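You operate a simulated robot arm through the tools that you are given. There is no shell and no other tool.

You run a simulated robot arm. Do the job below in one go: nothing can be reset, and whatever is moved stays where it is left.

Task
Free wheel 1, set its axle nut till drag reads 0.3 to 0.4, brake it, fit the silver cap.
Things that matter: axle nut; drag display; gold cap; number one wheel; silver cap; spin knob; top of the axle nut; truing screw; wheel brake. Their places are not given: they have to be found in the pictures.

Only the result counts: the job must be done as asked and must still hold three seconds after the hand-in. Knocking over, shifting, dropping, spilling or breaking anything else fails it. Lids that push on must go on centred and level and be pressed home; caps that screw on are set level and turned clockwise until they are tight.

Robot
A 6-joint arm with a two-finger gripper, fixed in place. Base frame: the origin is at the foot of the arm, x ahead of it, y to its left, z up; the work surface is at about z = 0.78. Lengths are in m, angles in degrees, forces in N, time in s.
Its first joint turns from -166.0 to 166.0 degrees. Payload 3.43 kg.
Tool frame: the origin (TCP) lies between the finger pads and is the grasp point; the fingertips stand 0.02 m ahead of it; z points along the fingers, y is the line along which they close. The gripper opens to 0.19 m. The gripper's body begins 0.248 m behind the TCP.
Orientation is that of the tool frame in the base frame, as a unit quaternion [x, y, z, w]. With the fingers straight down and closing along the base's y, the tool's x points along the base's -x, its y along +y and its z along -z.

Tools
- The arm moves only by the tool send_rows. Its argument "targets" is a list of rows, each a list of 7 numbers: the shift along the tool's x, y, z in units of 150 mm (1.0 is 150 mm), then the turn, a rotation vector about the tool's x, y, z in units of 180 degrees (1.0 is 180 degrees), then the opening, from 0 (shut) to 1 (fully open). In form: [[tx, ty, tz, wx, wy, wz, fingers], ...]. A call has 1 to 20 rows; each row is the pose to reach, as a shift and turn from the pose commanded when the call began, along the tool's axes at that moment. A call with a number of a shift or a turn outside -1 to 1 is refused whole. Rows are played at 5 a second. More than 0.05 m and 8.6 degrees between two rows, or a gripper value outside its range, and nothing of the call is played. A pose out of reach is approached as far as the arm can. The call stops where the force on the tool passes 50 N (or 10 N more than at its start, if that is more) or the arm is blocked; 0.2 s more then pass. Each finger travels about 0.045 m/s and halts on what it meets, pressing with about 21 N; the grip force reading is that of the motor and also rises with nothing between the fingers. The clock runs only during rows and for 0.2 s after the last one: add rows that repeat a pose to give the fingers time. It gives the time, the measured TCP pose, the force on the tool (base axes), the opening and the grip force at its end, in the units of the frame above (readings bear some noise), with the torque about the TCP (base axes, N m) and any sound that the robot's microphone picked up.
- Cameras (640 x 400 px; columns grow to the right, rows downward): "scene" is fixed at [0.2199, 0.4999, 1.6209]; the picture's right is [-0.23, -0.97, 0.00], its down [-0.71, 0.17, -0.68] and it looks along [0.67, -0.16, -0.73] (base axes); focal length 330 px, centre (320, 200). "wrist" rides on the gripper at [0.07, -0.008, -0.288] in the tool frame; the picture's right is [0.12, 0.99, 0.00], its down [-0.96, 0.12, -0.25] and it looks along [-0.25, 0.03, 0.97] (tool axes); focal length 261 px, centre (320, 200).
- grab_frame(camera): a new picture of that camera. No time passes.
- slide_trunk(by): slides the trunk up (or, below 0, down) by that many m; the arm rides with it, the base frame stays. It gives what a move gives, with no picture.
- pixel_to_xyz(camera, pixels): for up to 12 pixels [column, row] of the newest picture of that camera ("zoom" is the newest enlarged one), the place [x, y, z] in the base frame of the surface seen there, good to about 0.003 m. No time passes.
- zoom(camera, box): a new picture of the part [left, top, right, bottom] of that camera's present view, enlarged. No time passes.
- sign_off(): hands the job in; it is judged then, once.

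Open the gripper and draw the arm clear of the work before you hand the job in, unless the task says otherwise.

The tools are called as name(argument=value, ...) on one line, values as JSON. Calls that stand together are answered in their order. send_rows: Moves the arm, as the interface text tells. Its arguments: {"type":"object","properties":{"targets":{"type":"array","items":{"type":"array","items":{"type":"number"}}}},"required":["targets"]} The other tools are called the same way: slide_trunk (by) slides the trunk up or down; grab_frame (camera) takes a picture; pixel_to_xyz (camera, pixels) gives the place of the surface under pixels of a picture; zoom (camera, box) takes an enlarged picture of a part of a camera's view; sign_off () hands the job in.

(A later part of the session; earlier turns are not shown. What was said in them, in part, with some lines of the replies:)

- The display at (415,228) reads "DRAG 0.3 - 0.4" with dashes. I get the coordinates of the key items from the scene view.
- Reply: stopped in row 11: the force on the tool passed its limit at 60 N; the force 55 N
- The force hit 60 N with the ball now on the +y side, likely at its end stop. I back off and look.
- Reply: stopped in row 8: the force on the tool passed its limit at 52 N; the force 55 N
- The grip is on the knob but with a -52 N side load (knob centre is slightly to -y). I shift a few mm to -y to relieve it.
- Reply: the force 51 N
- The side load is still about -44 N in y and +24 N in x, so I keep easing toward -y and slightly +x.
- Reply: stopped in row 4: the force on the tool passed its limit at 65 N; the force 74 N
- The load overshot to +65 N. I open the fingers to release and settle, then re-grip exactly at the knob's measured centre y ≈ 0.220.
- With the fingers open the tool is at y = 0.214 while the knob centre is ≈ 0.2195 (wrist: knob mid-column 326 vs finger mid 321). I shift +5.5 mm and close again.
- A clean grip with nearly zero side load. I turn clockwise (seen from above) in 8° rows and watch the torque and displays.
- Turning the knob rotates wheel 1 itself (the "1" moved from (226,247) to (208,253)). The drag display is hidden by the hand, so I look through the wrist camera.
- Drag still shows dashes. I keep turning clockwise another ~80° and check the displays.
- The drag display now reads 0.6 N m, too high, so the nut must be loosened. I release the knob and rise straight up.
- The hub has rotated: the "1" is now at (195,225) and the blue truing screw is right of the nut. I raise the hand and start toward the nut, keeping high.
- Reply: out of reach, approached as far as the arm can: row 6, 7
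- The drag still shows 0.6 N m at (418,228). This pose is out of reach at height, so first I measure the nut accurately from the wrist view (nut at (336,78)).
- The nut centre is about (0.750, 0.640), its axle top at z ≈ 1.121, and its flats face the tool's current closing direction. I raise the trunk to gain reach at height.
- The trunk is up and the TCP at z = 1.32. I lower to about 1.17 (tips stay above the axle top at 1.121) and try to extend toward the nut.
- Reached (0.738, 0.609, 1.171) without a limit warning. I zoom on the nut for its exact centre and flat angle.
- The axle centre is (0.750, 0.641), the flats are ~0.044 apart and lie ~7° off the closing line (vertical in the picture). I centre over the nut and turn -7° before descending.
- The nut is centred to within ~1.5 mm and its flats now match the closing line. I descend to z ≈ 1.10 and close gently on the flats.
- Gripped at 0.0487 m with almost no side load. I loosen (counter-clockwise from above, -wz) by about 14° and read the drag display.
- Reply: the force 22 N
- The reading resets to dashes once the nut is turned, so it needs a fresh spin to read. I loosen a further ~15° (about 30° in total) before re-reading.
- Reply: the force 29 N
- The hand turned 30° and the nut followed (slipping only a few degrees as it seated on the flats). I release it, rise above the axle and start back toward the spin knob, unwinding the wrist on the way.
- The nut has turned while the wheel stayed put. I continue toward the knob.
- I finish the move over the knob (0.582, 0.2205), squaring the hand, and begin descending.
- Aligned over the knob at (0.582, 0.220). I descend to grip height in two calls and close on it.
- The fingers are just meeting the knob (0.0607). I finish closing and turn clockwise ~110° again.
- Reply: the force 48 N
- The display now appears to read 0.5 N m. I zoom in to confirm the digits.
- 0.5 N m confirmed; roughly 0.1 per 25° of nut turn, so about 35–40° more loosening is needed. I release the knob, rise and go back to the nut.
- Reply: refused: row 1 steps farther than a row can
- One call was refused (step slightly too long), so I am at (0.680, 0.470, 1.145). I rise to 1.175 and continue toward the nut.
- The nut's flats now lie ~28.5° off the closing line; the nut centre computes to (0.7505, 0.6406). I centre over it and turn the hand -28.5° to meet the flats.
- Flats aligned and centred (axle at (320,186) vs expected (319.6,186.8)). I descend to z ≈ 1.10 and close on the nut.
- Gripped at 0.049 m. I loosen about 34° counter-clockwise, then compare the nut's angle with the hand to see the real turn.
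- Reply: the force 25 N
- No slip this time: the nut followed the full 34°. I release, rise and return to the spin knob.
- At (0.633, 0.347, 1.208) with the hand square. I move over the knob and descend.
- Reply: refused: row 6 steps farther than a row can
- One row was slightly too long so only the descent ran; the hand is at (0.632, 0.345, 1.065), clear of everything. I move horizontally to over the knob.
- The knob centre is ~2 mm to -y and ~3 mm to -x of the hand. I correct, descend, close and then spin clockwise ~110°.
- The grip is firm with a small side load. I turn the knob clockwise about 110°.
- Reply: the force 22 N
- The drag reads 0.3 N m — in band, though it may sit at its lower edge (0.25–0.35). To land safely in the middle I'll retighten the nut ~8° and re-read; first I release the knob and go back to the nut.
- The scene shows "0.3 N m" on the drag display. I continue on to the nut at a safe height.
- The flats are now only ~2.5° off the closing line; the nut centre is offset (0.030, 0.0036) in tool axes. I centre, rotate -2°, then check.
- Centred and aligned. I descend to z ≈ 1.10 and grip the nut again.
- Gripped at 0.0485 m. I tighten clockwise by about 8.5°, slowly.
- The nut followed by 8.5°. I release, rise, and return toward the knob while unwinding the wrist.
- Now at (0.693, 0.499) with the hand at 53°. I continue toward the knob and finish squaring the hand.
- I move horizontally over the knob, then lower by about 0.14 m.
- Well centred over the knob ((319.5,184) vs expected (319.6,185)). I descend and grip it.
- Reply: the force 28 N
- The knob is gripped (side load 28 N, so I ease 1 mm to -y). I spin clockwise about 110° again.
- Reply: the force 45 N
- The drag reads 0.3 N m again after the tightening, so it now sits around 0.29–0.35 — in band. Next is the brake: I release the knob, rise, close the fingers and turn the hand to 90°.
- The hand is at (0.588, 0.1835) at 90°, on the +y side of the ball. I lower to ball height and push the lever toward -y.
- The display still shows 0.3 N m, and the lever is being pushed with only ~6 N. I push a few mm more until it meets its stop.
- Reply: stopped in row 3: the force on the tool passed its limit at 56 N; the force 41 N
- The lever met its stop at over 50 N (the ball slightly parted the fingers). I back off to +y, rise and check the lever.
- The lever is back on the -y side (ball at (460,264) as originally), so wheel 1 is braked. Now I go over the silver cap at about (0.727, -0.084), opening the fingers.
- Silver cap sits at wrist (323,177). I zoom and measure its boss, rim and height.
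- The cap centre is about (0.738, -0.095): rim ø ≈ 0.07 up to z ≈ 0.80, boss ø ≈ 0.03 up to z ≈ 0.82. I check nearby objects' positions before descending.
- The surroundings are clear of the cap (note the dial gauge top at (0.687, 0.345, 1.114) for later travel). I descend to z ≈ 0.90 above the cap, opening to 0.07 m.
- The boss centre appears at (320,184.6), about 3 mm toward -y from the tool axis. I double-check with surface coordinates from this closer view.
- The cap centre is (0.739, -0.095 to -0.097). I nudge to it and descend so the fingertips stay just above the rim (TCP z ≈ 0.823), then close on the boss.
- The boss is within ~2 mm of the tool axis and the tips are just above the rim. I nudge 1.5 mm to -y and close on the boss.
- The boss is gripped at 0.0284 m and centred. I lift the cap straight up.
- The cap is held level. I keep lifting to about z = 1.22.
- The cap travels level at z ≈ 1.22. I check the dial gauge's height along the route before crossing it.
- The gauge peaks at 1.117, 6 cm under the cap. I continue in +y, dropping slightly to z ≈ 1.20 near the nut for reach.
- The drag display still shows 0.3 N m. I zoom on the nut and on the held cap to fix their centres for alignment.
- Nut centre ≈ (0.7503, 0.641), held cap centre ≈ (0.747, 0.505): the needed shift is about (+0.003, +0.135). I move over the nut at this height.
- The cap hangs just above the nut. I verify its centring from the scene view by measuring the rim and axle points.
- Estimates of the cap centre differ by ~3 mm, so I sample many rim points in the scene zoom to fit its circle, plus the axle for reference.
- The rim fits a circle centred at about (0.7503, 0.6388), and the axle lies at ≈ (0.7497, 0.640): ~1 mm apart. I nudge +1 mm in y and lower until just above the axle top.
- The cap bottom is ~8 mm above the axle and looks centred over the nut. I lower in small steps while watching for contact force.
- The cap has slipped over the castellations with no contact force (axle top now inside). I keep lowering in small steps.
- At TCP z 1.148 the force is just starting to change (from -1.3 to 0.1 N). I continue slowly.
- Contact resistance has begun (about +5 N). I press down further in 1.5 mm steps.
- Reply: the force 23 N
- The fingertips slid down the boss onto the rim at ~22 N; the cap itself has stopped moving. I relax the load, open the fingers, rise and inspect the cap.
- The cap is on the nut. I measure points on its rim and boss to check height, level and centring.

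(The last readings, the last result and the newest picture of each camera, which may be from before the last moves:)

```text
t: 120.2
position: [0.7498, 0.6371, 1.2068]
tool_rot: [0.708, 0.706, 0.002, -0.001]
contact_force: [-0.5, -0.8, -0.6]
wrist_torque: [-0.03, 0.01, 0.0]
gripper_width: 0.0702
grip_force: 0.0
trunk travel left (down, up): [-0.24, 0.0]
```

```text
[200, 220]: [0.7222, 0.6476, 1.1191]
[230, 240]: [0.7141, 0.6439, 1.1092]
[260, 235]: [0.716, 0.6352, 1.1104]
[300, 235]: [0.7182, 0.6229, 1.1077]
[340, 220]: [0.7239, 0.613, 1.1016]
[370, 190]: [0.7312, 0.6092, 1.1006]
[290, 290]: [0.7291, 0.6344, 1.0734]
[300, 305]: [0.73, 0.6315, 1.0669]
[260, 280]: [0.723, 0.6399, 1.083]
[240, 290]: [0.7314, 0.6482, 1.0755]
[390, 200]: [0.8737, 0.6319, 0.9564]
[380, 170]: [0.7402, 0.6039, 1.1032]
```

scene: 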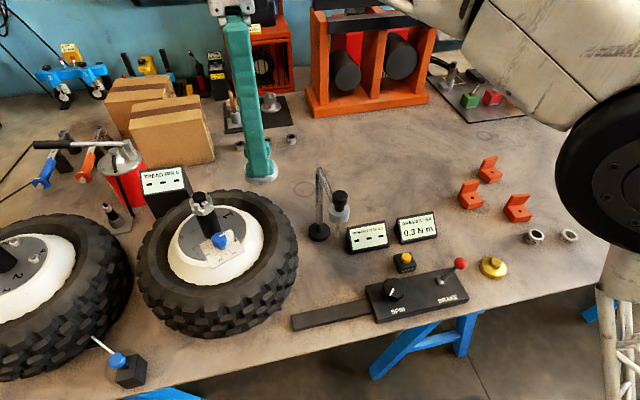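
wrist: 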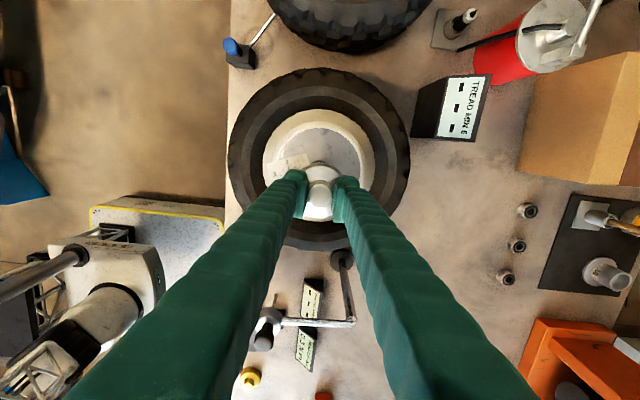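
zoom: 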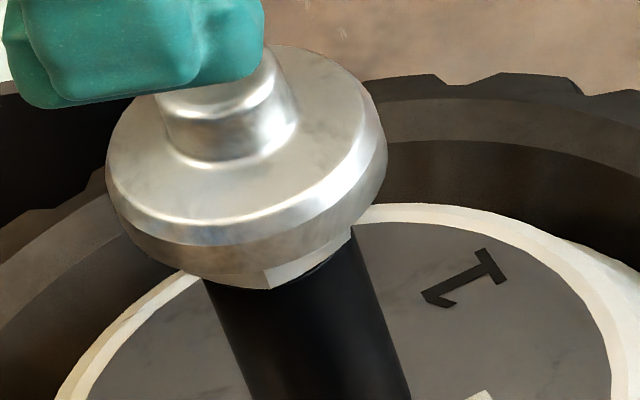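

The rim is level (z ≈ 1.1185 all round) and centred at about (0.751, 0.640). To press it home, I close the fingers above the boss and push down on its top.

send_rows(targets=[[0, 0, 0, 0, 0, 0, 0.2], [0, 0, 0, 0, 0, 0, 0], [0, 0, 0, 0, 0, 0, 0], [0, 0, 0, 0, 0, 0, 0], [0, 0, 0, 0, 0, 0, 0], [0, 0, 0.1, 0, 0, 0, 0], [0, 0, 0.2, 0, 0, 0, 0], [0, 0, 0.26, 0, 0, 0, 0], [0, 0, 0.28, 0, 0, 0, 0]])

zoom(camera="wrist", box=[270, 140, 370, 230])

zoom(camera="scene", box=[170, 160, 250, 230])

```text
t: 122.2
position: [0.7522, 0.6383, 1.1637]
tool_rot: [0.709, 0.706, 0.002, -0.001]
contact_force: [-0.6, -0.7, -1.0]
wrist_torque: [-0.04, -0.03, 0.03]
gripper_width: 0.0
grip_force: 20.5
trunk travel left (down, up): [-0.24, 0.0]
```

```text
4.44 times, centred on (320, 185) of wrist
```

zoom: 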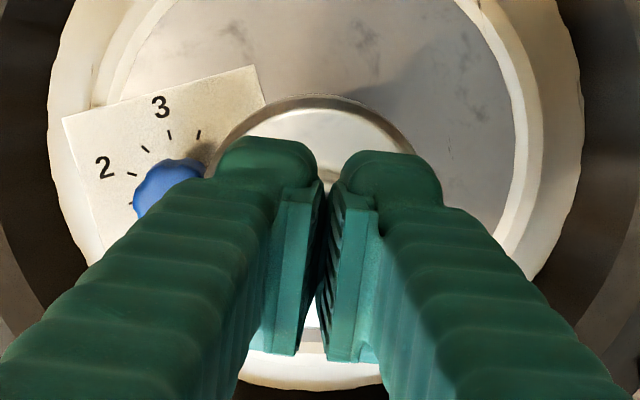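

```text
5.71 times, centred on (210, 195) of scene
```

zoom: 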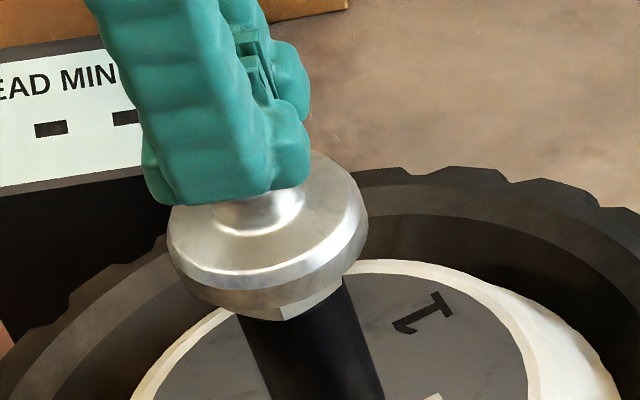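

The closed tips hover just above the boss. I press down in ~1 mm steps, watching force and listening for a seating sound.

send_rows(targets=[[0, 0, 0.01, 0, 0, 0, 0], [0, 0, 0.02, 0, 0, 0, 0], [0, 0, 0.03, 0, 0, 0, 0], [0, 0, 0.036, 0, 0, 0, 0], [0, 0, 0.042, 0, 0, 0, 0]])

```text
t: 123.4
position: [0.752, 0.6385, 1.1582]
tool_rot: [0.709, 0.706, 0.002, 0.0]
contact_force: [0.1, 0.9, 3.5]
wrist_torque: [-0.01, 0.0, 0.0]
gripper_width: 0.0061
grip_force: 20.7
trunk travel left (down, up): [-0.24, 0.0]
```

Contact with the boss at TCP z ≈ 1.158 (3.5 N). I press on in sub-mm to 1 mm steps.

send_rows(targets=[[0, 0, 0.006, 0, 0, 0, 0], [0, 0, 0.012, 0, 0, 0, 0], [0, 0, 0.018, 0, 0, 0, 0], [0, 0, 0.024, 0, 0, 0, 0], [0, 0, 0.03, 0, 0, 0, 0]])

zoom(camera="scene", box=[170, 160, 250, 230])

zoom(camera="wrist", box=[270, 140, 370, 230])

```text
t: 124.6
position: [0.7501, 0.6397, 1.1593]
tool_rot: [0.708, 0.706, 0.005, 0.0]
contact_force: [-2.2, -4.2, 20.3]
wrist_torque: [-0.15, 0.11, -0.02]
gripper_width: 0.0057
grip_force: 21.4
trunk travel left (down, up): [-0.24, 0.0]
stopped in row 5: the force on the tool passed its limit at 53 N (the readings are from after the stop); the commanded pose is now the measured one
```

```text
5.71 times, centred on (210, 195) of scene
```

zoom: 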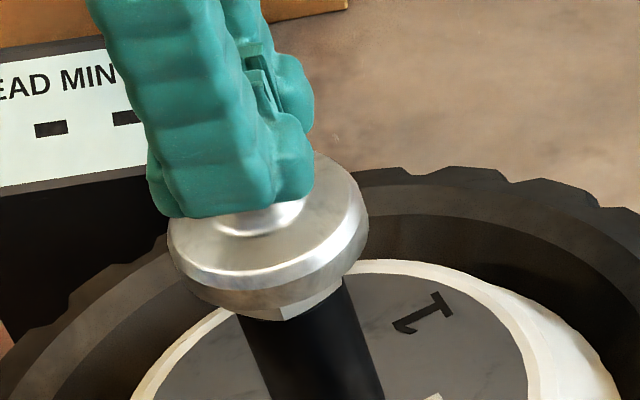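

```text
4.44 times, centred on (320, 185) of wrist
```

zoom: 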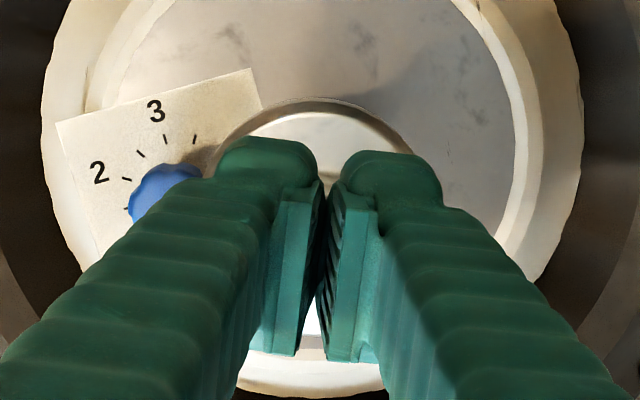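

The push peaked at 53 N with no further travel, so the cap is bottomed on the nut. I lift off a little and re-measure its height and level.

send_rows(targets=[[0, 0, -0.05, 0, 0, 0, 0], [0, 0, -0.2, 0, 0, 0, 0], [0, 0, -0.33, 0, 0, 0, 0.2], [0, 0, -0.33, 0, 0, 0, 0.37], [0, 0, -0.33, 0, 0, 0, 0.37], [0, 0, -0.33, 0, 0, 0, 0.37]])

zoom(camera="wrist", box=[270, 140, 370, 230])

pixel_to_xyz(camera="zoom", pixels=[[240, 190], [400, 190], [320, 110], [320, 275], [265, 130], [375, 130], [265, 245], [375, 245], [320, 203], [300, 203], [342, 203], [320, 185]])

grab_frame(camera="scene")

zoom(camera="scene", box=[180, 180, 240, 230])

```text
t: 126.0
position: [0.7512, 0.6418, 1.2049]
tool_rot: [0.708, 0.706, 0.004, 0.0]
contact_force: [0.3, -0.5, -0.1]
wrist_torque: [0.01, -0.01, 0.01]
gripper_width: 0.0702
grip_force: 0.1
trunk travel left (down, up): [-0.24, 0.0]
```

```text
4.44 times, centred on (320, 185) of wrist
```

zoom: 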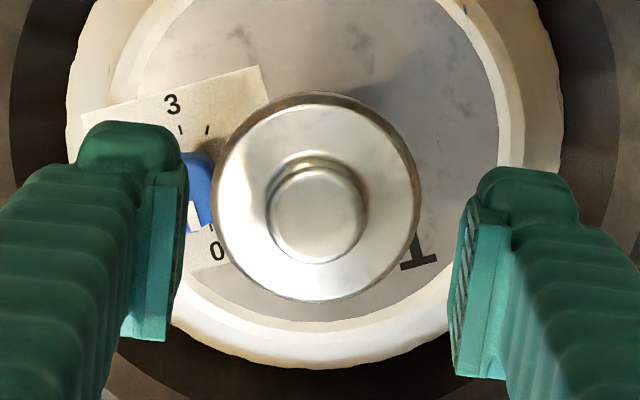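

```text
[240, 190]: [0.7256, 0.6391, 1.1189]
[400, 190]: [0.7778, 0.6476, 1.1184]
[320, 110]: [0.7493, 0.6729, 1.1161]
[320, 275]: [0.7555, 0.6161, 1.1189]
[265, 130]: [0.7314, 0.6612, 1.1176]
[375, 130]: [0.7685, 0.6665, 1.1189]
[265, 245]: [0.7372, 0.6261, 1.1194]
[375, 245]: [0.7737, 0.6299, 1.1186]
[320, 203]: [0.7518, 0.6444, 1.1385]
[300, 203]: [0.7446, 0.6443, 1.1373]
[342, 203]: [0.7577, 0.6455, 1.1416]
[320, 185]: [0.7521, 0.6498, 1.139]
```

```text
taken
```

scene: 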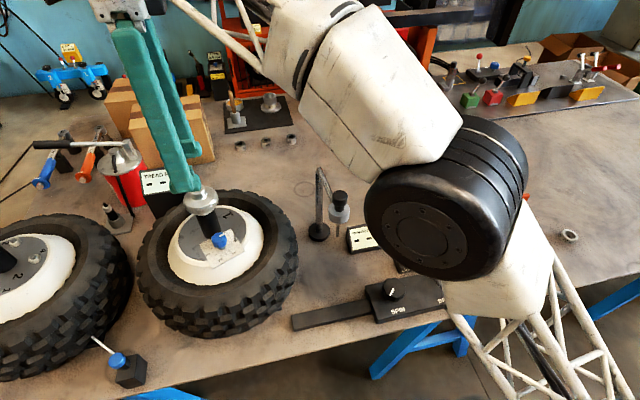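

```text
8.00 times, centred on (210, 205) of scene
```

zoom: 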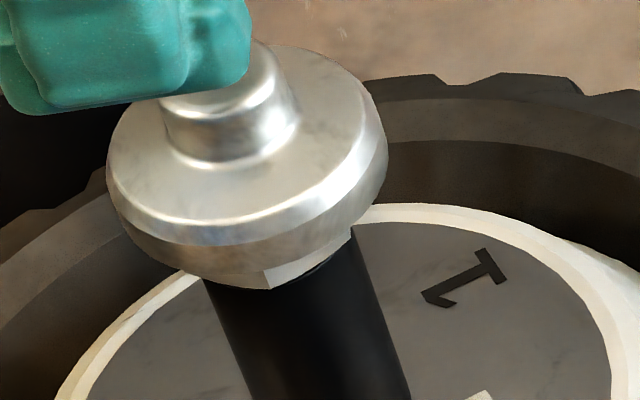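

The cap height is unchanged (rim 1.1185, level) so it sits on a hard stop. To learn whether it is retained, I grip the boss lightly again and check for resistance with a very small lift.

send_rows(targets=[[-0.022, 0, 0.1, 0, 0, 0, 0.37], [-0.022, 0, 0.25, 0, 0, 0, 0.37], [-0.022, 0, 0.36, 0, 0, 0, 0.37], [-0.022, 0, 0.4, 0, 0, 0, 0.37], [-0.022, 0, 0.4, 0, 0, 0, 0.37]])

zoom(camera="wrist", box=[270, 150, 370, 230])

zoom(camera="scene", box=[170, 160, 250, 230])

```text
t: 127.2
position: [0.7509, 0.6362, 1.1456]
tool_rot: [0.708, 0.706, 0.005, -0.001]
contact_force: [0.2, 0.2, 0.0]
wrist_torque: [0.02, -0.03, 0.03]
gripper_width: 0.0703
grip_force: 0.1
trunk travel left (down, up): [-0.24, 0.0]
```

```text
5.00 times, centred on (320, 190) of wrist
```

zoom: 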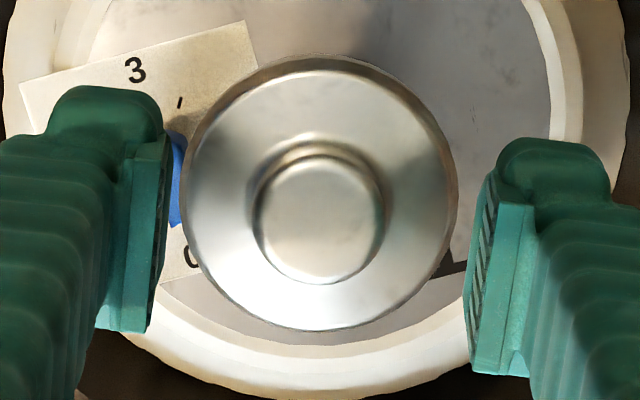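

```text
5.71 times, centred on (210, 195) of scene
```

zoom: 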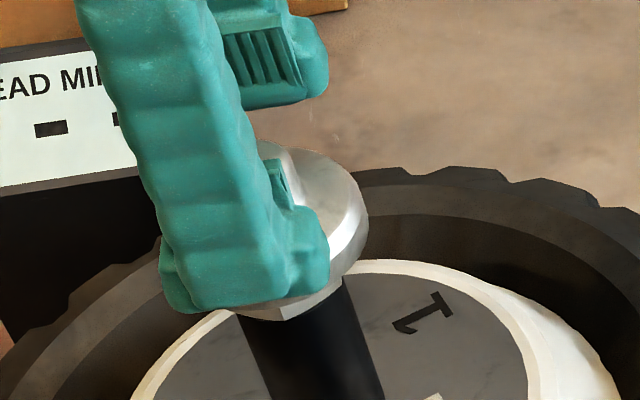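

The boss is centred between the pads. I close on it and then lift only ~1.5 mm to feel for retention.

send_rows(targets=[[0, 0, 0, 0, 0, 0, 0.3], [0, 0, 0, 0, 0, 0, 0.25], [0, 0, 0, 0, 0, 0, 0.2], [0, 0, 0, 0, 0, 0, 0.16], [0, 0, 0, 0, 0, 0, 0.12], [0, 0, 0, 0, 0, 0, 0.12], [0, 0, 0, 0, 0, 0, 0.12]])

send_rows(targets=[[0, 0, -0.005, 0, 0, 0, 0.12], [0, 0, -0.01, 0, 0, 0, 0.12], [0, 0, -0.01, 0, 0, 0, 0.12]])

zoom(camera="scene", box=[170, 160, 250, 230])

```text
t: 128.8
position: [0.7502, 0.6355, 1.1455]
tool_rot: [0.708, 0.706, 0.005, -0.001]
contact_force: [-0.8, 0.0, 0.1]
wrist_torque: [0.03, -0.05, 0.0]
gripper_width: 0.0276
grip_force: 21.0
trunk travel left (down, up): [-0.24, 0.0]
```

```text
t: 129.6
position: [0.7509, 0.6377, 1.1484]
tool_rot: [0.708, 0.706, 0.004, 0.0]
contact_force: [-0.3, -0.1, 0.6]
wrist_torque: [-0.02, -0.02, 0.0]
gripper_width: 0.0276
grip_force: 21.4
trunk travel left (down, up): [-0.24, 0.0]
```

```text
5.71 times, centred on (210, 195) of scene
```

zoom: 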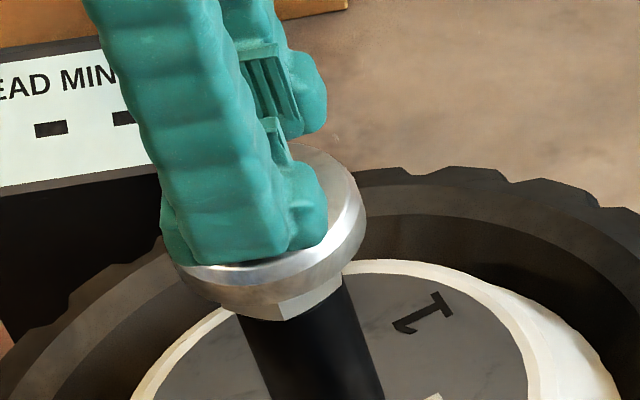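

The cap lifted freely without resistance, so nothing retains it yet. Before testing a clockwise turn, I check the drag display through the wrist view as a nut-motion monitor.

grab_frame(camera="wrist")

zoom(camera="wrist", box=[280, 270, 350, 380])

```text
taken
```

wrist: 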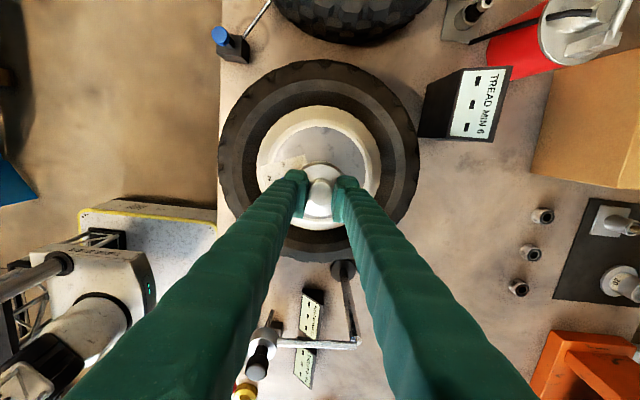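

```text
3.64 times, centred on (315, 325) of wrist
```

zoom: 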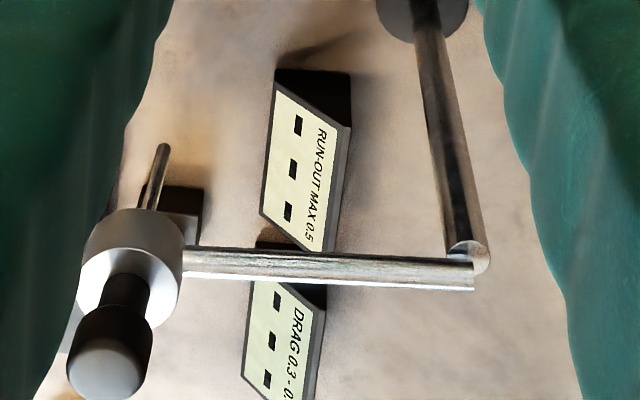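

The display has gone back to dashes, but the nut's front vertex is still at scene (203.5,215.8), the same as before the cap went on, so the nut has not turned. I set the cap back down and try a small clockwise turn with almost no downward load.

send_rows(targets=[[0, 0, 0.005, 0, 0, 0, 0.12], [0, 0, 0.01, 0, 0, 0, 0.12], [0, 0, 0.014, 0, 0, 0, 0.12], [0, 0, 0.014, 0, 0, 0, 0.12]])

zoom(camera="scene", box=[180, 180, 240, 230])

```text
t: 130.6
position: [0.7526, 0.6378, 1.1461]
tool_rot: [0.709, 0.705, 0.004, 0.0]
contact_force: [1.5, 3.2, 10.0]
wrist_torque: [0.07, -0.03, -0.02]
gripper_width: 0.0276
grip_force: 20.6
trunk travel left (down, up): [-0.24, 0.0]
```

```text
8.00 times, centred on (210, 205) of scene
```

zoom: 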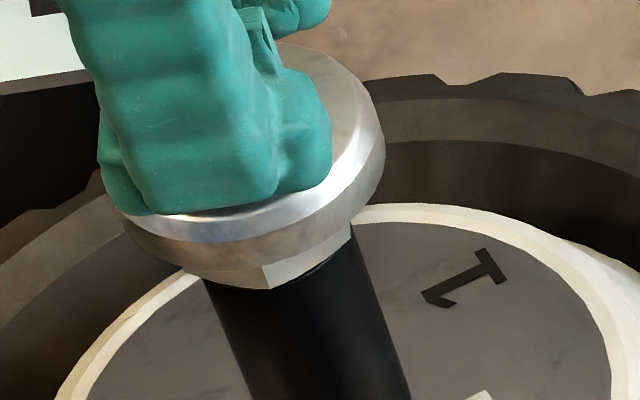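

The cap is down with 10 N; I ease that off slightly and turn clockwise 16°, checking torque and the nut's vertex.

send_rows(targets=[[0, 0, -0.003, 0, 0, 0, 0.12], [0, 0, -0.003, 0, 0, 0.03, 0.12], [0, 0, -0.003, 0, 0, 0.06, 0.12], [0, 0, -0.003, 0, 0, 0.09, 0.12], [0, 0, -0.003, 0, 0, 0.09, 0.12]])

zoom(camera="scene", box=[180, 180, 240, 230])

```text
t: 131.8
position: [0.7514, 0.6367, 1.1456]
tool_rot: [0.801, 0.599, 0.004, 0.0]
contact_force: [-0.5, -3.0, 14.0]
wrist_torque: [-0.14, 0.02, -0.02]
gripper_width: 0.0275
grip_force: 20.6
trunk travel left (down, up): [-0.24, 0.0]
```

```text
8.00 times, centred on (210, 205) of scene
```

zoom: 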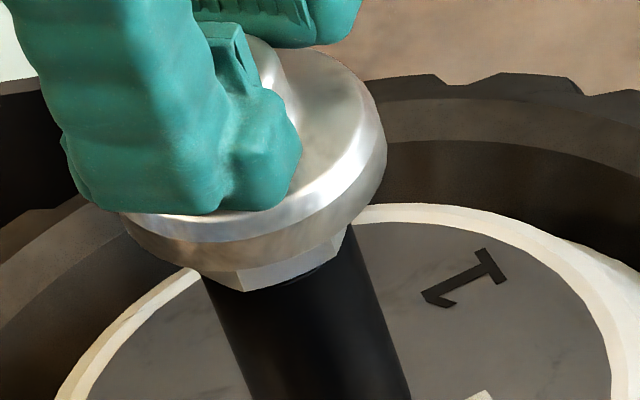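

The nut turned along with the cap (its vertex moved from (270,290) to (243,292)), so twisting is wrong – the cap is coupled to the nut. I immediately turn back by the same angle with the same grip.

send_rows(targets=[[0, 0, 0, 0, 0, -0.03, 0.12], [0, 0, 0, 0, 0, -0.06, 0.12], [0, 0, 0, 0, 0, -0.09, 0.12], [0, 0, 0, 0, 0, -0.09, 0.12]])

zoom(camera="scene", box=[180, 180, 240, 230])

```text
t: 132.8
position: [0.7512, 0.6366, 1.1453]
tool_rot: [0.707, 0.707, 0.003, -0.001]
contact_force: [3.7, 2.6, 14.8]
wrist_torque: [0.18, -0.05, -0.03]
gripper_width: 0.0275
grip_force: 21.1
trunk travel left (down, up): [-0.24, 0.0]
```

```text
8.00 times, centred on (210, 205) of scene
```

zoom: 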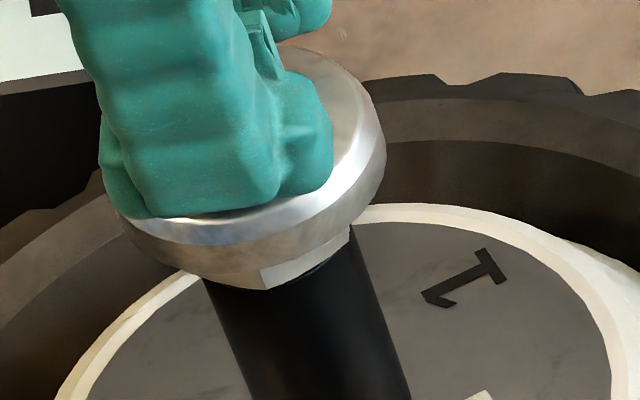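

The nut vertex is back at (267,290), within about 1° of before. I relax the load, release the boss and rise without any twist.

send_rows(targets=[[0, 0, -0.005, 0, 0, 0, 0.12], [0, 0, -0.005, 0, 0, 0, 0.12], [0, 0, -0.005, 0, 0, 0, 0.2], [0, 0, -0.005, 0, 0, 0, 0.3], [0, 0, -0.005, 0, 0, 0, 0.37], [0, 0, -0.005, 0, 0, 0, 0.37], [0, 0, -0.1, 0, 0, 0, 0.37], [0, 0, -0.3, 0, 0, 0, 0.37], [0, 0, -0.4, 0, 0, 0, 0.37]])

zoom(camera="scene", box=[180, 180, 240, 230])

zoom(camera="wrist", box=[270, 140, 370, 230])

pixel_to_xyz(camera="zoom", pixels=[[245, 190], [400, 190], [320, 110], [320, 275], [265, 130], [375, 130], [265, 245], [375, 245], [320, 203], [300, 203], [342, 203], [320, 185]])

```text
t: 134.8
position: [0.7527, 0.6361, 1.2061]
tool_rot: [0.709, 0.705, 0.005, 0.0]
contact_force: [-0.3, -0.8, 0.3]
wrist_torque: [0.01, -0.02, 0.01]
gripper_width: 0.0702
grip_force: 0.0
trunk travel left (down, up): [-0.24, 0.0]
```

```text
8.00 times, centred on (210, 205) of scene
```

zoom: 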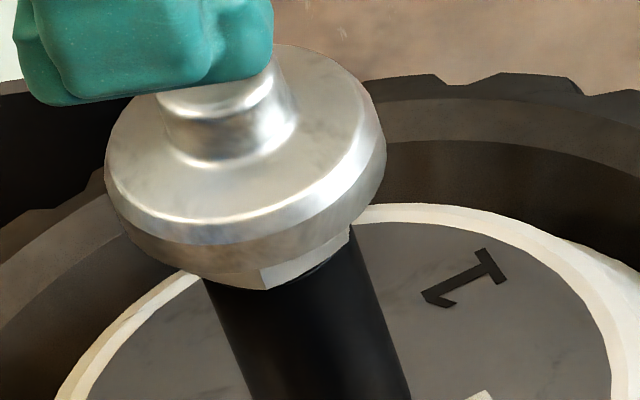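

```text
4.44 times, centred on (320, 185) of wrist
```

zoom: 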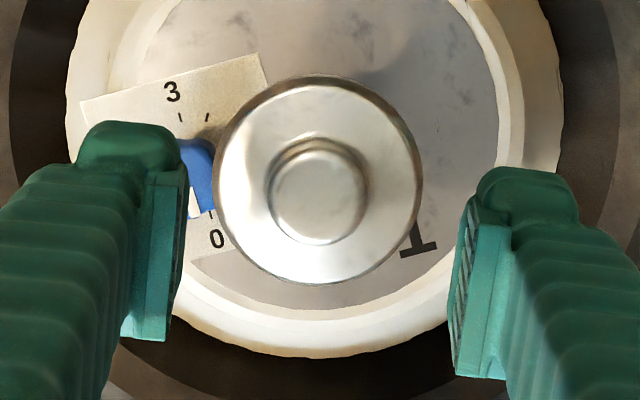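

```text
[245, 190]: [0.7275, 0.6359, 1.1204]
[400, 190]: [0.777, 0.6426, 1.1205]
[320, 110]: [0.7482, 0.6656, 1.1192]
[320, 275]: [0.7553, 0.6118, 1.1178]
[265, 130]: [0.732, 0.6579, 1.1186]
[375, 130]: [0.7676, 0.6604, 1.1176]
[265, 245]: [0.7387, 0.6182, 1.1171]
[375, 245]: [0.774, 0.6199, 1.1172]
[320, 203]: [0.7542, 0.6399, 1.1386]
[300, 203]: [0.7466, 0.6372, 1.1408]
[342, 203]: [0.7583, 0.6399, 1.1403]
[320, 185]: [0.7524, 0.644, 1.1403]
```

The cap sits level and centred as before. I close the fingers, correct the slight tool tilt (~0.4°), and press straight down on the boss once more to make sure it is home.

send_rows(targets=[[0, 0, 0, 0.0019, -0.0019, 0, 0.2], [0, 0, 0, 0.0019, -0.0019, 0, 0], [0, 0, 0, 0.0019, -0.0019, 0, 0], [0, 0, 0, 0.0019, -0.0019, 0, 0], [0, 0, 0, 0.0019, -0.0019, 0, 0], [0, 0, 0.1, 0.0019, -0.0019, 0, 0], [0, 0, 0.2, 0.0019, -0.0019, 0, 0], [0, 0, 0.27, 0.0019, -0.0019, 0, 0], [0, 0, 0.29, 0.0019, -0.0019, 0, 0]])

send_rows(targets=[[0, 0, 0.008, 0, 0, 0, 0], [0, 0, 0.016, 0, 0, 0, 0], [0, 0, 0.024, 0, 0, 0, 0], [0, 0, 0.03, 0, 0, 0, 0], [0, 0, 0.036, 0, 0, 0, 0], [0, 0, 0.042, 0, 0, 0, 0], [0, 0, 0.048, 0, 0, 0, 0]])

zoom(camera="scene", box=[180, 180, 240, 230])

```text
t: 136.8
position: [0.7517, 0.6371, 1.161]
tool_rot: [0.708, 0.706, 0.0, 0.0]
contact_force: [-0.9, -0.8, 0.3]
wrist_torque: [-0.02, -0.03, 0.01]
gripper_width: 0.0002
grip_force: 20.9
trunk travel left (down, up): [-0.24, 0.0]
```

```text
t: 138.4
position: [0.7506, 0.6372, 1.1578]
tool_rot: [0.708, 0.706, 0.003, 0.0]
contact_force: [5.1, 6.6, 39.8]
wrist_torque: [0.2, -0.14, -0.01]
gripper_width: 0.0062
grip_force: 21.1
trunk travel left (down, up): [-0.24, 0.0]
```

```text
8.00 times, centred on (210, 205) of scene
```

zoom: 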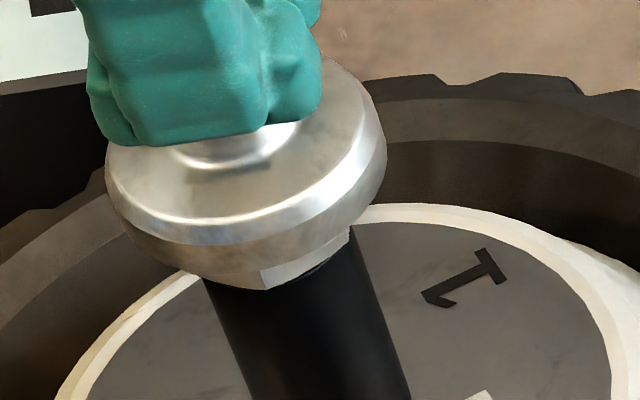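

A steady 40 N produces no further travel: the cap is bottomed, level, and the nut vertex unchanged at (268,290). I lift off and look at everything again, including the drag display.

send_rows(targets=[[0, 0, -0.05, 0, 0, 0, 0], [0, 0, -0.2, 0, 0, 0, 0], [0, 0, -0.45, 0, 0, 0, 0], [0, 0, -0.6, 0, 0, 0, 0.2], [-0.3, 0, -0.6, 0, 0, 0, 0.37], [-0.6, 0, -0.6, 0, 0, 0, 0.45], [-0.9, -0.02, -0.6, 0, 0, 0, 0.45]])

grab_frame(camera="wrist")

grab_frame(camera="scene")

zoom(camera="scene", box=[140, 160, 300, 280])

```text
t: 140.0
position: [0.7493, 0.5029, 1.2454]
tool_rot: [0.708, 0.706, 0.0, 0.0]
contact_force: [-0.2, 0.0, -0.8]
wrist_torque: [-0.21, 0.07, 0.01]
gripper_width: 0.085
grip_force: 0.9
out of reach, approached as far as the arm can: row 4
trunk travel left (down, up): [-0.24, 0.0]
```

```text
taken
```

wrist: 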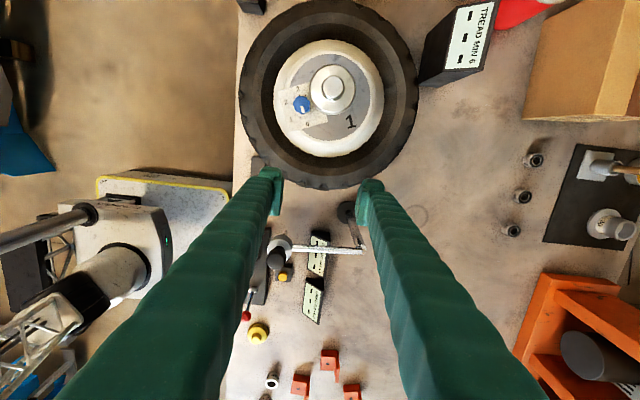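

```text
taken
```

scene: 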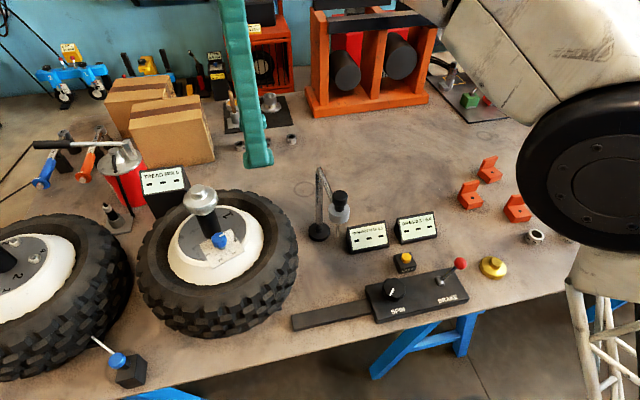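

```text
3.33 times, centred on (220, 220) of scene
```

zoom: 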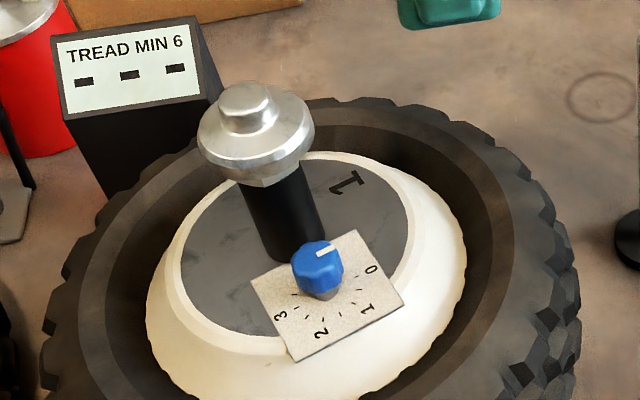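

The cap is seated level on the nut, but the display shows dashes, so I want a fresh reading to be sure the drag still holds. I travel back high over the bench to the brake lever, closing the fingers.

send_rows(targets=[[-0.283, -0.09, 0, 0, 0, 0, 0.3], [-0.567, -0.18, 0, 0, 0, 0, 0.1], [-0.85, -0.27, 0, 0, 0, 0, 0], [-0.98, -0.31, 0, 0, 0, 0, 0]])

send_rows(targets=[[-0.283, -0.09, 0, 0, 0, 0, 0], [-0.567, -0.18, 0, 0, 0, 0, 0], [-0.85, -0.27, 0, 0, 0, 0, 0], [-0.98, -0.31, 0, 0, 0, 0, 0]])

send_rows(targets=[[-0.283, -0.09, 0, 0, 0, 0, 0], [-0.567, -0.18, 0, 0, 0, 0, 0], [-0.85, -0.27, 0, 0, 0, 0, 0], [-0.98, -0.31, 0, 0, 0, 0, 0]])

```text
t: 141.0
position: [0.6992, 0.3553, 1.2451]
tool_rot: [0.708, 0.706, 0.0, 0.0]
contact_force: [-0.2, -0.9, -0.1]
wrist_torque: [-0.04, 0.04, 0.0]
gripper_width: 0.0003
grip_force: 1.3
trunk travel left (down, up): [-0.24, 0.0]
```

```text
t: 142.0
position: [0.6543, 0.2071, 1.2427]
tool_rot: [0.709, 0.706, 0.0, 0.0]
contact_force: [0.4, -0.1, -0.3]
wrist_torque: [-0.09, 0.0, -0.01]
gripper_width: 0.0001
grip_force: 20.6
trunk travel left (down, up): [-0.24, 0.0]
```

```text
t: 143.0
position: [0.608, 0.0604, 1.2446]
tool_rot: [0.708, 0.706, -0.001, -0.001]
contact_force: [-1.0, -0.1, -0.6]
wrist_torque: [-0.06, -0.01, 0.0]
gripper_width: 0.0
grip_force: 20.9
trunk travel left (down, up): [-0.24, 0.0]
```

Now at (0.608, 0.060). I move to the -y side of the lever (y ≈ -0.008) and descend.

send_rows(targets=[[-0.23, -0.066, 0, 0, 0, 0, 0], [-0.456, -0.133, 0, 0, 0, 0, 0], [-0.456, -0.133, 0.3, 0, 0, 0, 0], [-0.456, -0.133, 0.6, 0, 0, 0, 0], [-0.456, -0.133, 0.9, 0, 0, 0, 0], [-0.456, -0.133, 1.0, 0, 0, 0, 0]])

send_rows(targets=[[0, 0, 0.3, 0, 0, 0, 0], [0, 0, 0.6, 0, 0, 0, 0], [0, 0, 0.8, 0, 0, 0, 0], [0, 0, 0.8, 0, 0, 0, 0]])

zoom(camera="scene", box=[340, 180, 540, 335])

```text
t: 144.4
position: [0.5883, -0.0079, 1.0935]
tool_rot: [0.708, 0.706, 0.0, 0.0]
contact_force: [-0.4, 0.6, 0.1]
wrist_torque: [0.01, 0.0, 0.0]
gripper_width: 0.0
grip_force: 21.1
trunk travel left (down, up): [-0.24, 0.0]
```

```text
t: 145.4
position: [0.5856, -0.0055, 0.9734]
tool_rot: [0.708, 0.706, 0.0, -0.001]
contact_force: [0.8, -0.6, -0.6]
wrist_torque: [-0.03, 0.03, 0.01]
gripper_width: 0.0
grip_force: 21.5
trunk travel left (down, up): [-0.24, 0.0]
```

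```text
2.58 times, centred on (440, 258) of scene
```

zoom: 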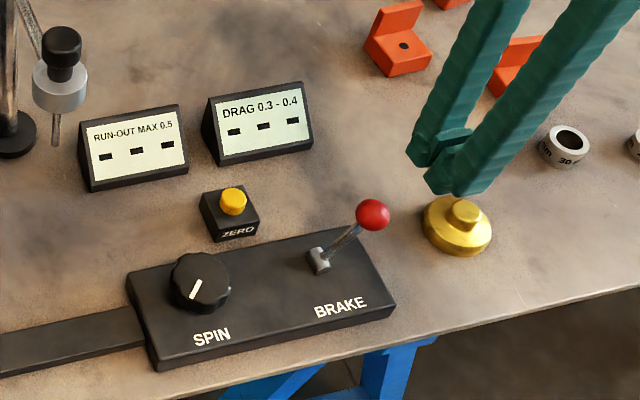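

I lower to ball height and push the lever to +y (free).

send_rows(targets=[[0, 0, 0.3, 0, 0, 0, 0], [0, 0, 0.52, 0, 0, 0, 0], [0.1, 0, 0.52, 0, 0, 0, 0], [0.16, 0, 0.52, 0, 0, 0, 0], [0.22, 0, 0.52, 0, 0, 0, 0], [0.28, 0, 0.52, 0, 0, 0, 0], [0.34, 0, 0.52, 0, 0, 0, 0], [0.4, 0, 0.52, 0, 0, 0, 0], [0.44, 0, 0.52, 0, 0, 0, 0], [0.48, 0, 0.52, 0, 0, 0, 0], [0.52, 0, 0.52, 0, 0, 0, 0], [0.56, 0, 0.52, 0, 0, 0, 0], [0.6, 0, 0.52, 0, 0, 0, 0]])

zoom(camera="scene", box=[340, 180, 540, 335])

```text
t: 148.2
position: [0.5865, 0.0788, 0.8973]
tool_rot: [0.709, 0.705, -0.001, -0.001]
contact_force: [-0.9, -35.3, -1.1]
wrist_torque: [-0.34, 0.08, -0.09]
gripper_width: 0.0059
grip_force: 34.3
trunk travel left (down, up): [-0.24, 0.0]
```

```text
2.58 times, centred on (440, 258) of scene
```

zoom: 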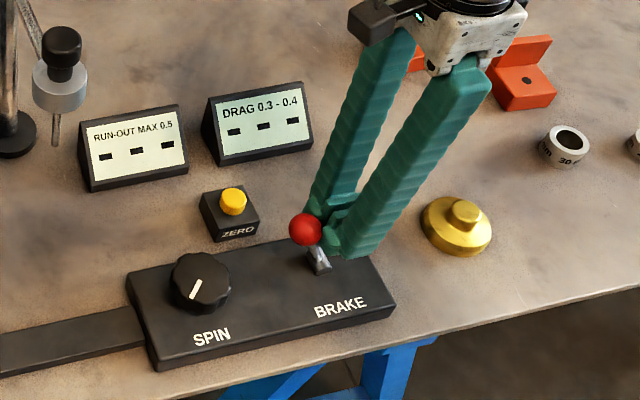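

The lever is at its free stop. I back off, rise, and move over the spin knob while unwinding the hand to 0° and opening.

send_rows(targets=[[-0.1, 0, 0, 0, 0, 0, 0], [-0.3, 0, 0, 0, 0, 0, 0], [-0.3, 0, -0.3, 0, 0, 0, 0], [-0.3, 0, -0.6, 0, 0, 0, 0], [-0.3, 0, -0.9, 0, 0, 0, 0], [0, 0, -0.9, 0, 0, -0.0417, 0.2], [0.3, 0, -0.9, 0, 0, -0.083, 0.45], [0.6, -0.01, -0.9, 0, 0, -0.125, 0.45], [0.9, -0.02, -0.9, 0, 0, -0.167, 0.45], [0.945, -0.03, -0.9, 0, 0, -0.208, 0.45], [0.945, -0.03, -0.9, 0, 0, -0.25, 0.45], [0.945, -0.03, -0.9, 0, 0, -0.292, 0.45], [0.945, -0.03, -0.9, 0, 0, -0.333, 0.45], [0.945, -0.03, -0.9, 0, 0, -0.375, 0.45], [0.945, -0.03, -0.9, 0, 0, -0.417, 0.45], [0.945, -0.03, -0.9, 0, 0, -0.458, 0.45], [0.945, -0.03, -0.9, 0, 0, -0.5, 0.45], [0.945, -0.03, -0.9, 0, 0, -0.5, 0.45]])

grab_frame(camera="wrist")

zoom(camera="wrist", box=[260, 130, 380, 220])

```text
t: 152.0
position: [0.5828, 0.2257, 1.0318]
tool_rot: [0.0, 1.0, 0.0, -0.001]
contact_force: [0.0, 0.1, 0.0]
wrist_torque: [0.02, 0.01, 0.01]
gripper_width: 0.0855
grip_force: 0.0
trunk travel left (down, up): [-0.24, 0.0]
```

```text
taken
```

wrist: 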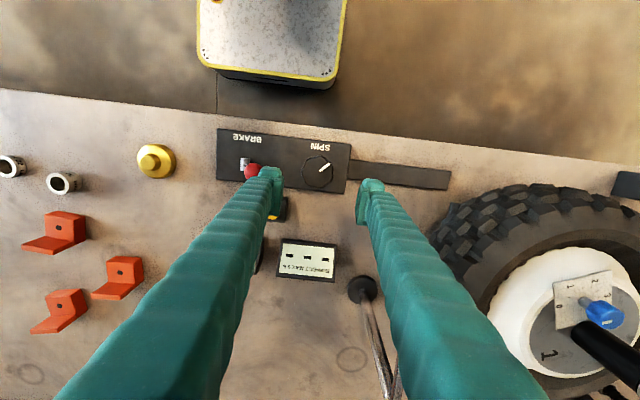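

```text
4.44 times, centred on (320, 175) of wrist
```

zoom: 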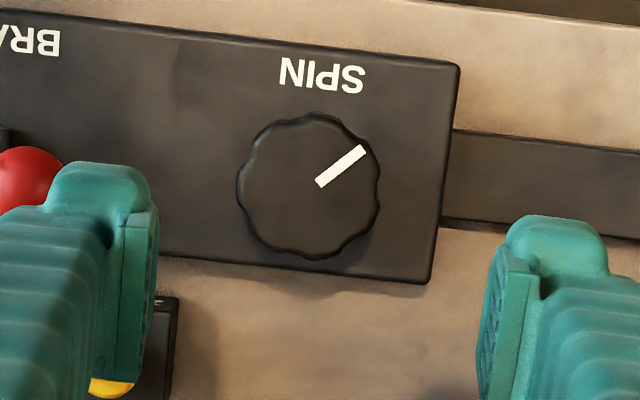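

The hand is ~4–5 mm to +y of the knob. I correct while descending toward it.

send_rows(targets=[[0.01, -0.031, 0.2, 0, 0, 0, 0.45], [0.01, -0.031, 0.5, 0, 0, 0, 0.45], [0.01, -0.031, 0.72, 0, 0, 0, 0.45], [0.01, -0.031, 0.72, 0, 0, 0, 0.45]])

zoom(camera="wrist", box=[260, 140, 380, 230])

```text
t: 153.0
position: [0.581, 0.2222, 0.924]
tool_rot: [0.002, 1.0, -0.001, -0.001]
contact_force: [-0.1, 0.1, 0.4]
wrist_torque: [-0.01, 0.01, 0.01]
gripper_width: 0.0856
grip_force: 0.1
trunk travel left (down, up): [-0.24, 0.0]
```

```text
4.44 times, centred on (320, 185) of wrist
```

zoom: 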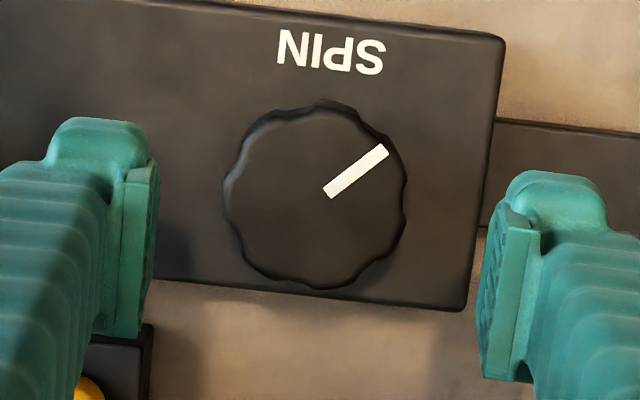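

Centred within 1 mm. I descend and grip the knob.

send_rows(targets=[[0, -0.006, 0.25, 0, 0, 0, 0.45], [0, -0.006, 0.5, 0, 0, 0, 0.45], [0, -0.006, 0.5, 0, 0, 0, 0.4], [0, -0.006, 0.5, 0, 0, 0, 0.35], [0, -0.006, 0.5, 0, 0, 0, 0.31], [0, -0.006, 0.5, 0, 0, 0, 0.28], [0, -0.006, 0.5, 0, 0, 0, 0.28], [0, -0.006, 0.5, 0, 0, 0, 0.28]])

```text
t: 154.8
position: [0.5803, 0.2203, 0.8486]
tool_rot: [0.002, 1.0, 0.0, -0.001]
contact_force: [-0.3, 2.3, -2.4]
wrist_torque: [0.04, 0.01, -0.31]
gripper_width: 0.0583
grip_force: 45.0
trunk travel left (down, up): [-0.24, 0.0]
```

The knob is gripped with little side load. I spin it clockwise about 110° for a fresh drag reading.

send_rows(targets=[[0, 0, 0, 0, 0, 0.045, 0.28], [0, 0, 0, 0, 0, 0.09, 0.28], [0, 0, 0, 0, 0, 0.135, 0.28], [0, 0, 0, 0, 0, 0.18, 0.28], [0, 0, 0, 0, 0, 0.225, 0.28], [0, 0, 0, 0, 0, 0.27, 0.28], [0, 0, 0, 0, 0, 0.315, 0.28], [0, 0, 0, 0, 0, 0.36, 0.28], [0, 0, 0, 0, 0, 0.405, 0.28], [0, 0, 0, 0, 0, 0.45, 0.28], [0, 0, 0, 0, 0, 0.495, 0.28], [0, 0, 0, 0, 0, 0.54, 0.28], [0, 0, 0, 0, 0, 0.585, 0.28], [0, 0, 0, 0, 0, 0.61, 0.28]])

grab_frame(camera="wrist")

zoom(camera="scene", box=[140, 160, 300, 280])

```text
t: 157.8
position: [0.58, 0.2196, 0.8493]
tool_rot: [0.819, 0.574, -0.001, 0.0]
contact_force: [-15.5, -2.5, -1.2]
wrist_torque: [0.03, 0.28, 0.41]
gripper_width: 0.0575
grip_force: 45.0
trunk travel left (down, up): [-0.24, 0.0]
```

```text
taken
```

wrist: 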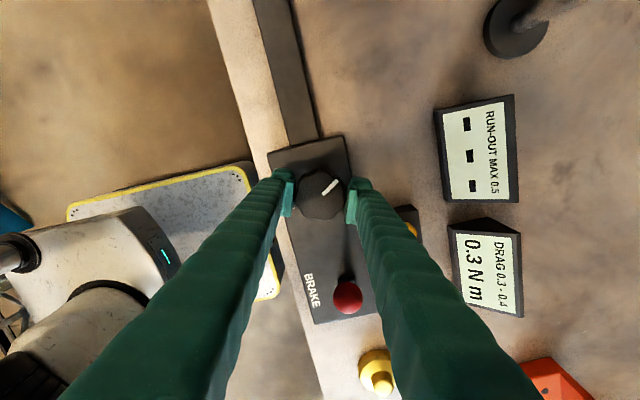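

```text
3.33 times, centred on (220, 220) of scene
```

zoom: 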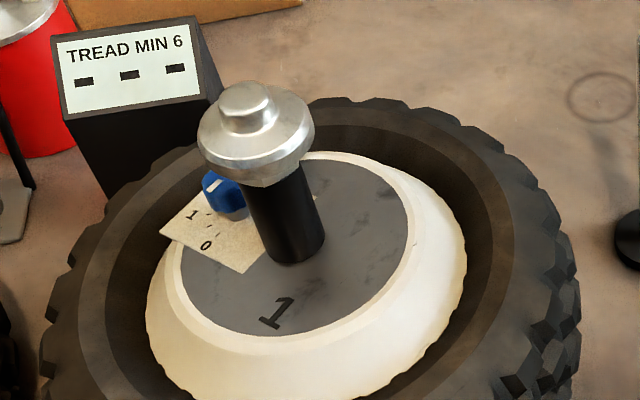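

The fresh reading is 0.3 N m and the cap stayed put while the wheel turned. Now I brake again: release the knob, rise, close the fingers and turn to 90°.

send_rows(targets=[[0, 0, 0, 0, 0, 0, 0.35], [0, 0, 0, 0, 0, 0, 0.42], [0, 0, 0, 0, 0, 0, 0.45], [0, 0, -0.2, 0, 0, 0, 0.45], [0, 0, -0.5, 0, 0, 0, 0.45], [0, 0, -0.8, 0, 0, 0, 0.45], [0, 0, -1.0, 0, 0, 0, 0.45], [-0.1, 0.06, -1.0, 0, 0, -0.04, 0.1], [-0.209, 0.118, -1.0, 0, 0, -0.08, 0], [-0.209, 0.118, -1.0, 0, 0, -0.111, 0], [-0.209, 0.118, -1.0, 0, 0, -0.111, 0], [-0.209, 0.118, -1.0, 0, 0, -0.111, 0], [-0.209, 0.118, -1.0, 0, 0, -0.111, 0], [-0.209, 0.118, -1.0, 0, 0, -0.111, 0]])

```text
t: 160.8
position: [0.5862, 0.1824, 0.9997]
tool_rot: [0.707, 0.707, 0.0, -0.001]
contact_force: [0.0, 0.0, -0.7]
wrist_torque: [-0.01, 0.0, 0.0]
gripper_width: 0.0
grip_force: 21.0
trunk travel left (down, up): [-0.24, 0.0]
```

The hand is at (0.586, 0.182) on the +y side of the lever. I lower and push it to -y to its stop.

send_rows(targets=[[0, 0, 0.3, 0, 0, 0, 0], [0, 0, 0.6, 0, 0, 0, 0], [0, 0, 0.69, 0, 0, 0, 0], [-0.1, 0, 0.69, 0, 0, 0, 0], [-0.16, 0, 0.69, 0, 0, 0, 0], [-0.22, 0, 0.69, 0, 0, 0, 0], [-0.28, 0, 0.69, 0, 0, 0, 0], [-0.34, 0, 0.69, 0, 0, 0, 0], [-0.4, 0, 0.69, 0, 0, 0, 0], [-0.46, 0, 0.69, 0, 0, 0, 0], [-0.52, 0, 0.69, 0, 0, 0, 0], [-0.58, 0, 0.69, 0, 0, 0, 0], [-0.64, 0, 0.69, 0, 0, 0, 0], [-0.68, 0, 0.69, 0, 0, 0, 0], [-0.695, 0, 0.69, 0, 0, 0, 0], [-0.71, 0, 0.69, 0, 0, 0, 0]])

zoom(camera="scene", box=[340, 180, 500, 335])

```text
t: 164.2
position: [0.5877, 0.0793, 0.8938]
tool_rot: [0.707, 0.707, 0.0, -0.001]
contact_force: [-0.3, 32.6, -10.5]
wrist_torque: [0.53, -0.1, -0.12]
gripper_width: 0.006
grip_force: 34.5
trunk travel left (down, up): [-0.24, 0.0]
```

```text
2.58 times, centred on (420, 258) of scene
```

zoom: 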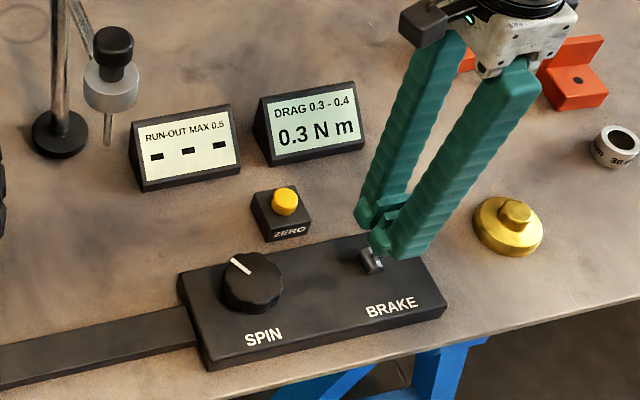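

The lever is at its braked stop (33 N) and the display shows 0.3 N m. I back off, rise, open the gripper and take final pictures.

send_rows(targets=[[0.1, 0, 0, 0, 0, 0, 0], [0.3, 0, 0, 0, 0, 0, 0], [0.5, 0, 0, 0, 0, 0, 0], [0.5, 0, -0.3, 0, 0, 0, 0], [0.5, 0, -0.6, 0, 0, 0, 0], [0.5, 0, -0.9, 0, 0, 0, 0], [0.5, 0, -0.98, 0, 0, 0, 0.2]])

send_rows(targets=[[0, 0, -0.3, 0, 0, 0, 0.4], [0, 0, -0.6, 0, 0, 0, 0.6], [0, 0, -0.9, 0, 0, 0, 0.8], [0, -0.2, -0.95, 0, 0, 0, 1], [0, -0.45, -0.95, 0, 0, 0, 1], [0, -0.45, -0.95, 0, 0, 0, 1], [0, -0.45, -0.95, 0, 0, 0, 1], [0, -0.45, -0.95, 0, 0, 0, 1]])

grab_frame(camera="scene")

zoom(camera="scene", box=[340, 180, 540, 335])

zoom(camera="scene", box=[140, 160, 300, 280])

```text
t: 165.8
position: [0.5878, 0.1544, 1.043]
tool_rot: [0.707, 0.707, 0.0, -0.001]
contact_force: [0.5, -0.4, 0.5]
wrist_torque: [-0.01, 0.03, 0.01]
gripper_width: 0.0339
grip_force: 0.0
trunk travel left (down, up): [-0.24, 0.0]
```

```text
t: 167.6
position: [0.52, 0.1524, 1.1844]
tool_rot: [0.707, 0.707, -0.001, -0.001]
contact_force: [0.5, 0.0, 0.8]
wrist_torque: [0.01, 0.03, -0.02]
gripper_width: 0.19
grip_force: 0.7
trunk travel left (down, up): [-0.24, 0.0]
```

```text
taken
```

scene: 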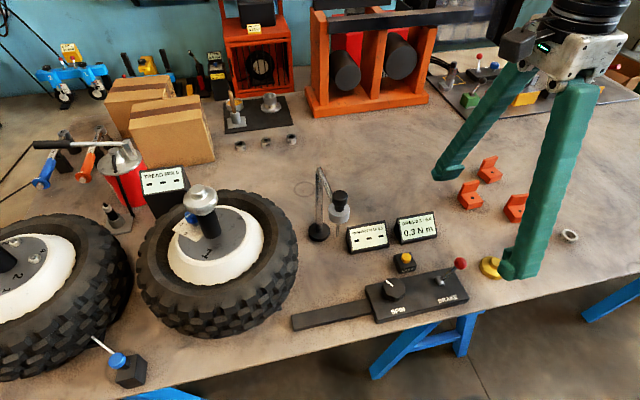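

```text
2.58 times, centred on (440, 258) of scene
```

zoom: 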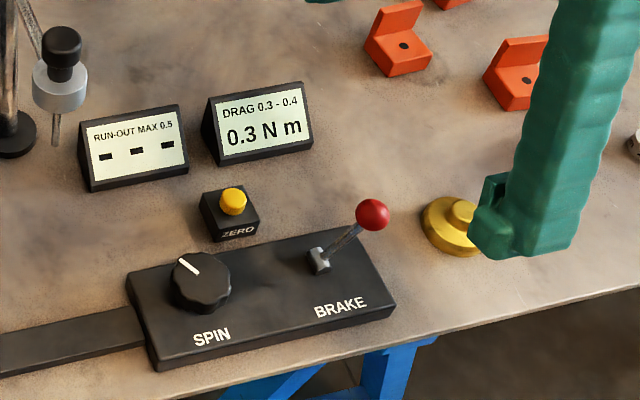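

```text
3.33 times, centred on (220, 220) of scene
```

zoom: 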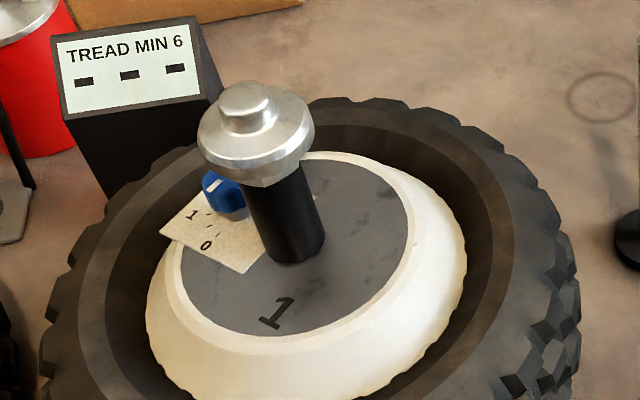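

Everything checks out: drag reads 0.3 N m, the lever is on the brake side (ball at (460,264)), the silver cap sits level and centred on the axle nut, and nothing else has moved. The gripper is open and clear, so I hand in the job.

sign_off()

```text
The job is handed in.
```

The job is handed in. Wheel 1 is set, braked and capped, though the cap rests on the nut under its own weight and nothing locks it there.

- **Drag:** I loosened the axle nut until the display went from 0.6 to 0.3 N m, then tightened it about 8.5° so it should sit clear of the lower limit. The display shows only one decimal. The real value could be slightly under 0.3, but is probably 0.3 to 0.35.
- **Brake:** the lever is back at the stop it started from, on the side of the silver and gold caps. I took that as the braked position.
- **Silver cap:** it sits level and centred on the axle nut. I pressed it down at up to 53 N and it went no further.
- **Nut disturbance:** I checked whether the cap screws on by giving it a small clockwise turn, and the nut turned about 15° with it. I turned it back to within about 1–2° of where it was. I then freed the brake, spun the wheel again with the cap on, read 0.3 N m and braked it.

I saw nothing knocked over or shifted. The truing screw, gold cap and dial gauge were not touched, and the gripper is open and clear of the work.
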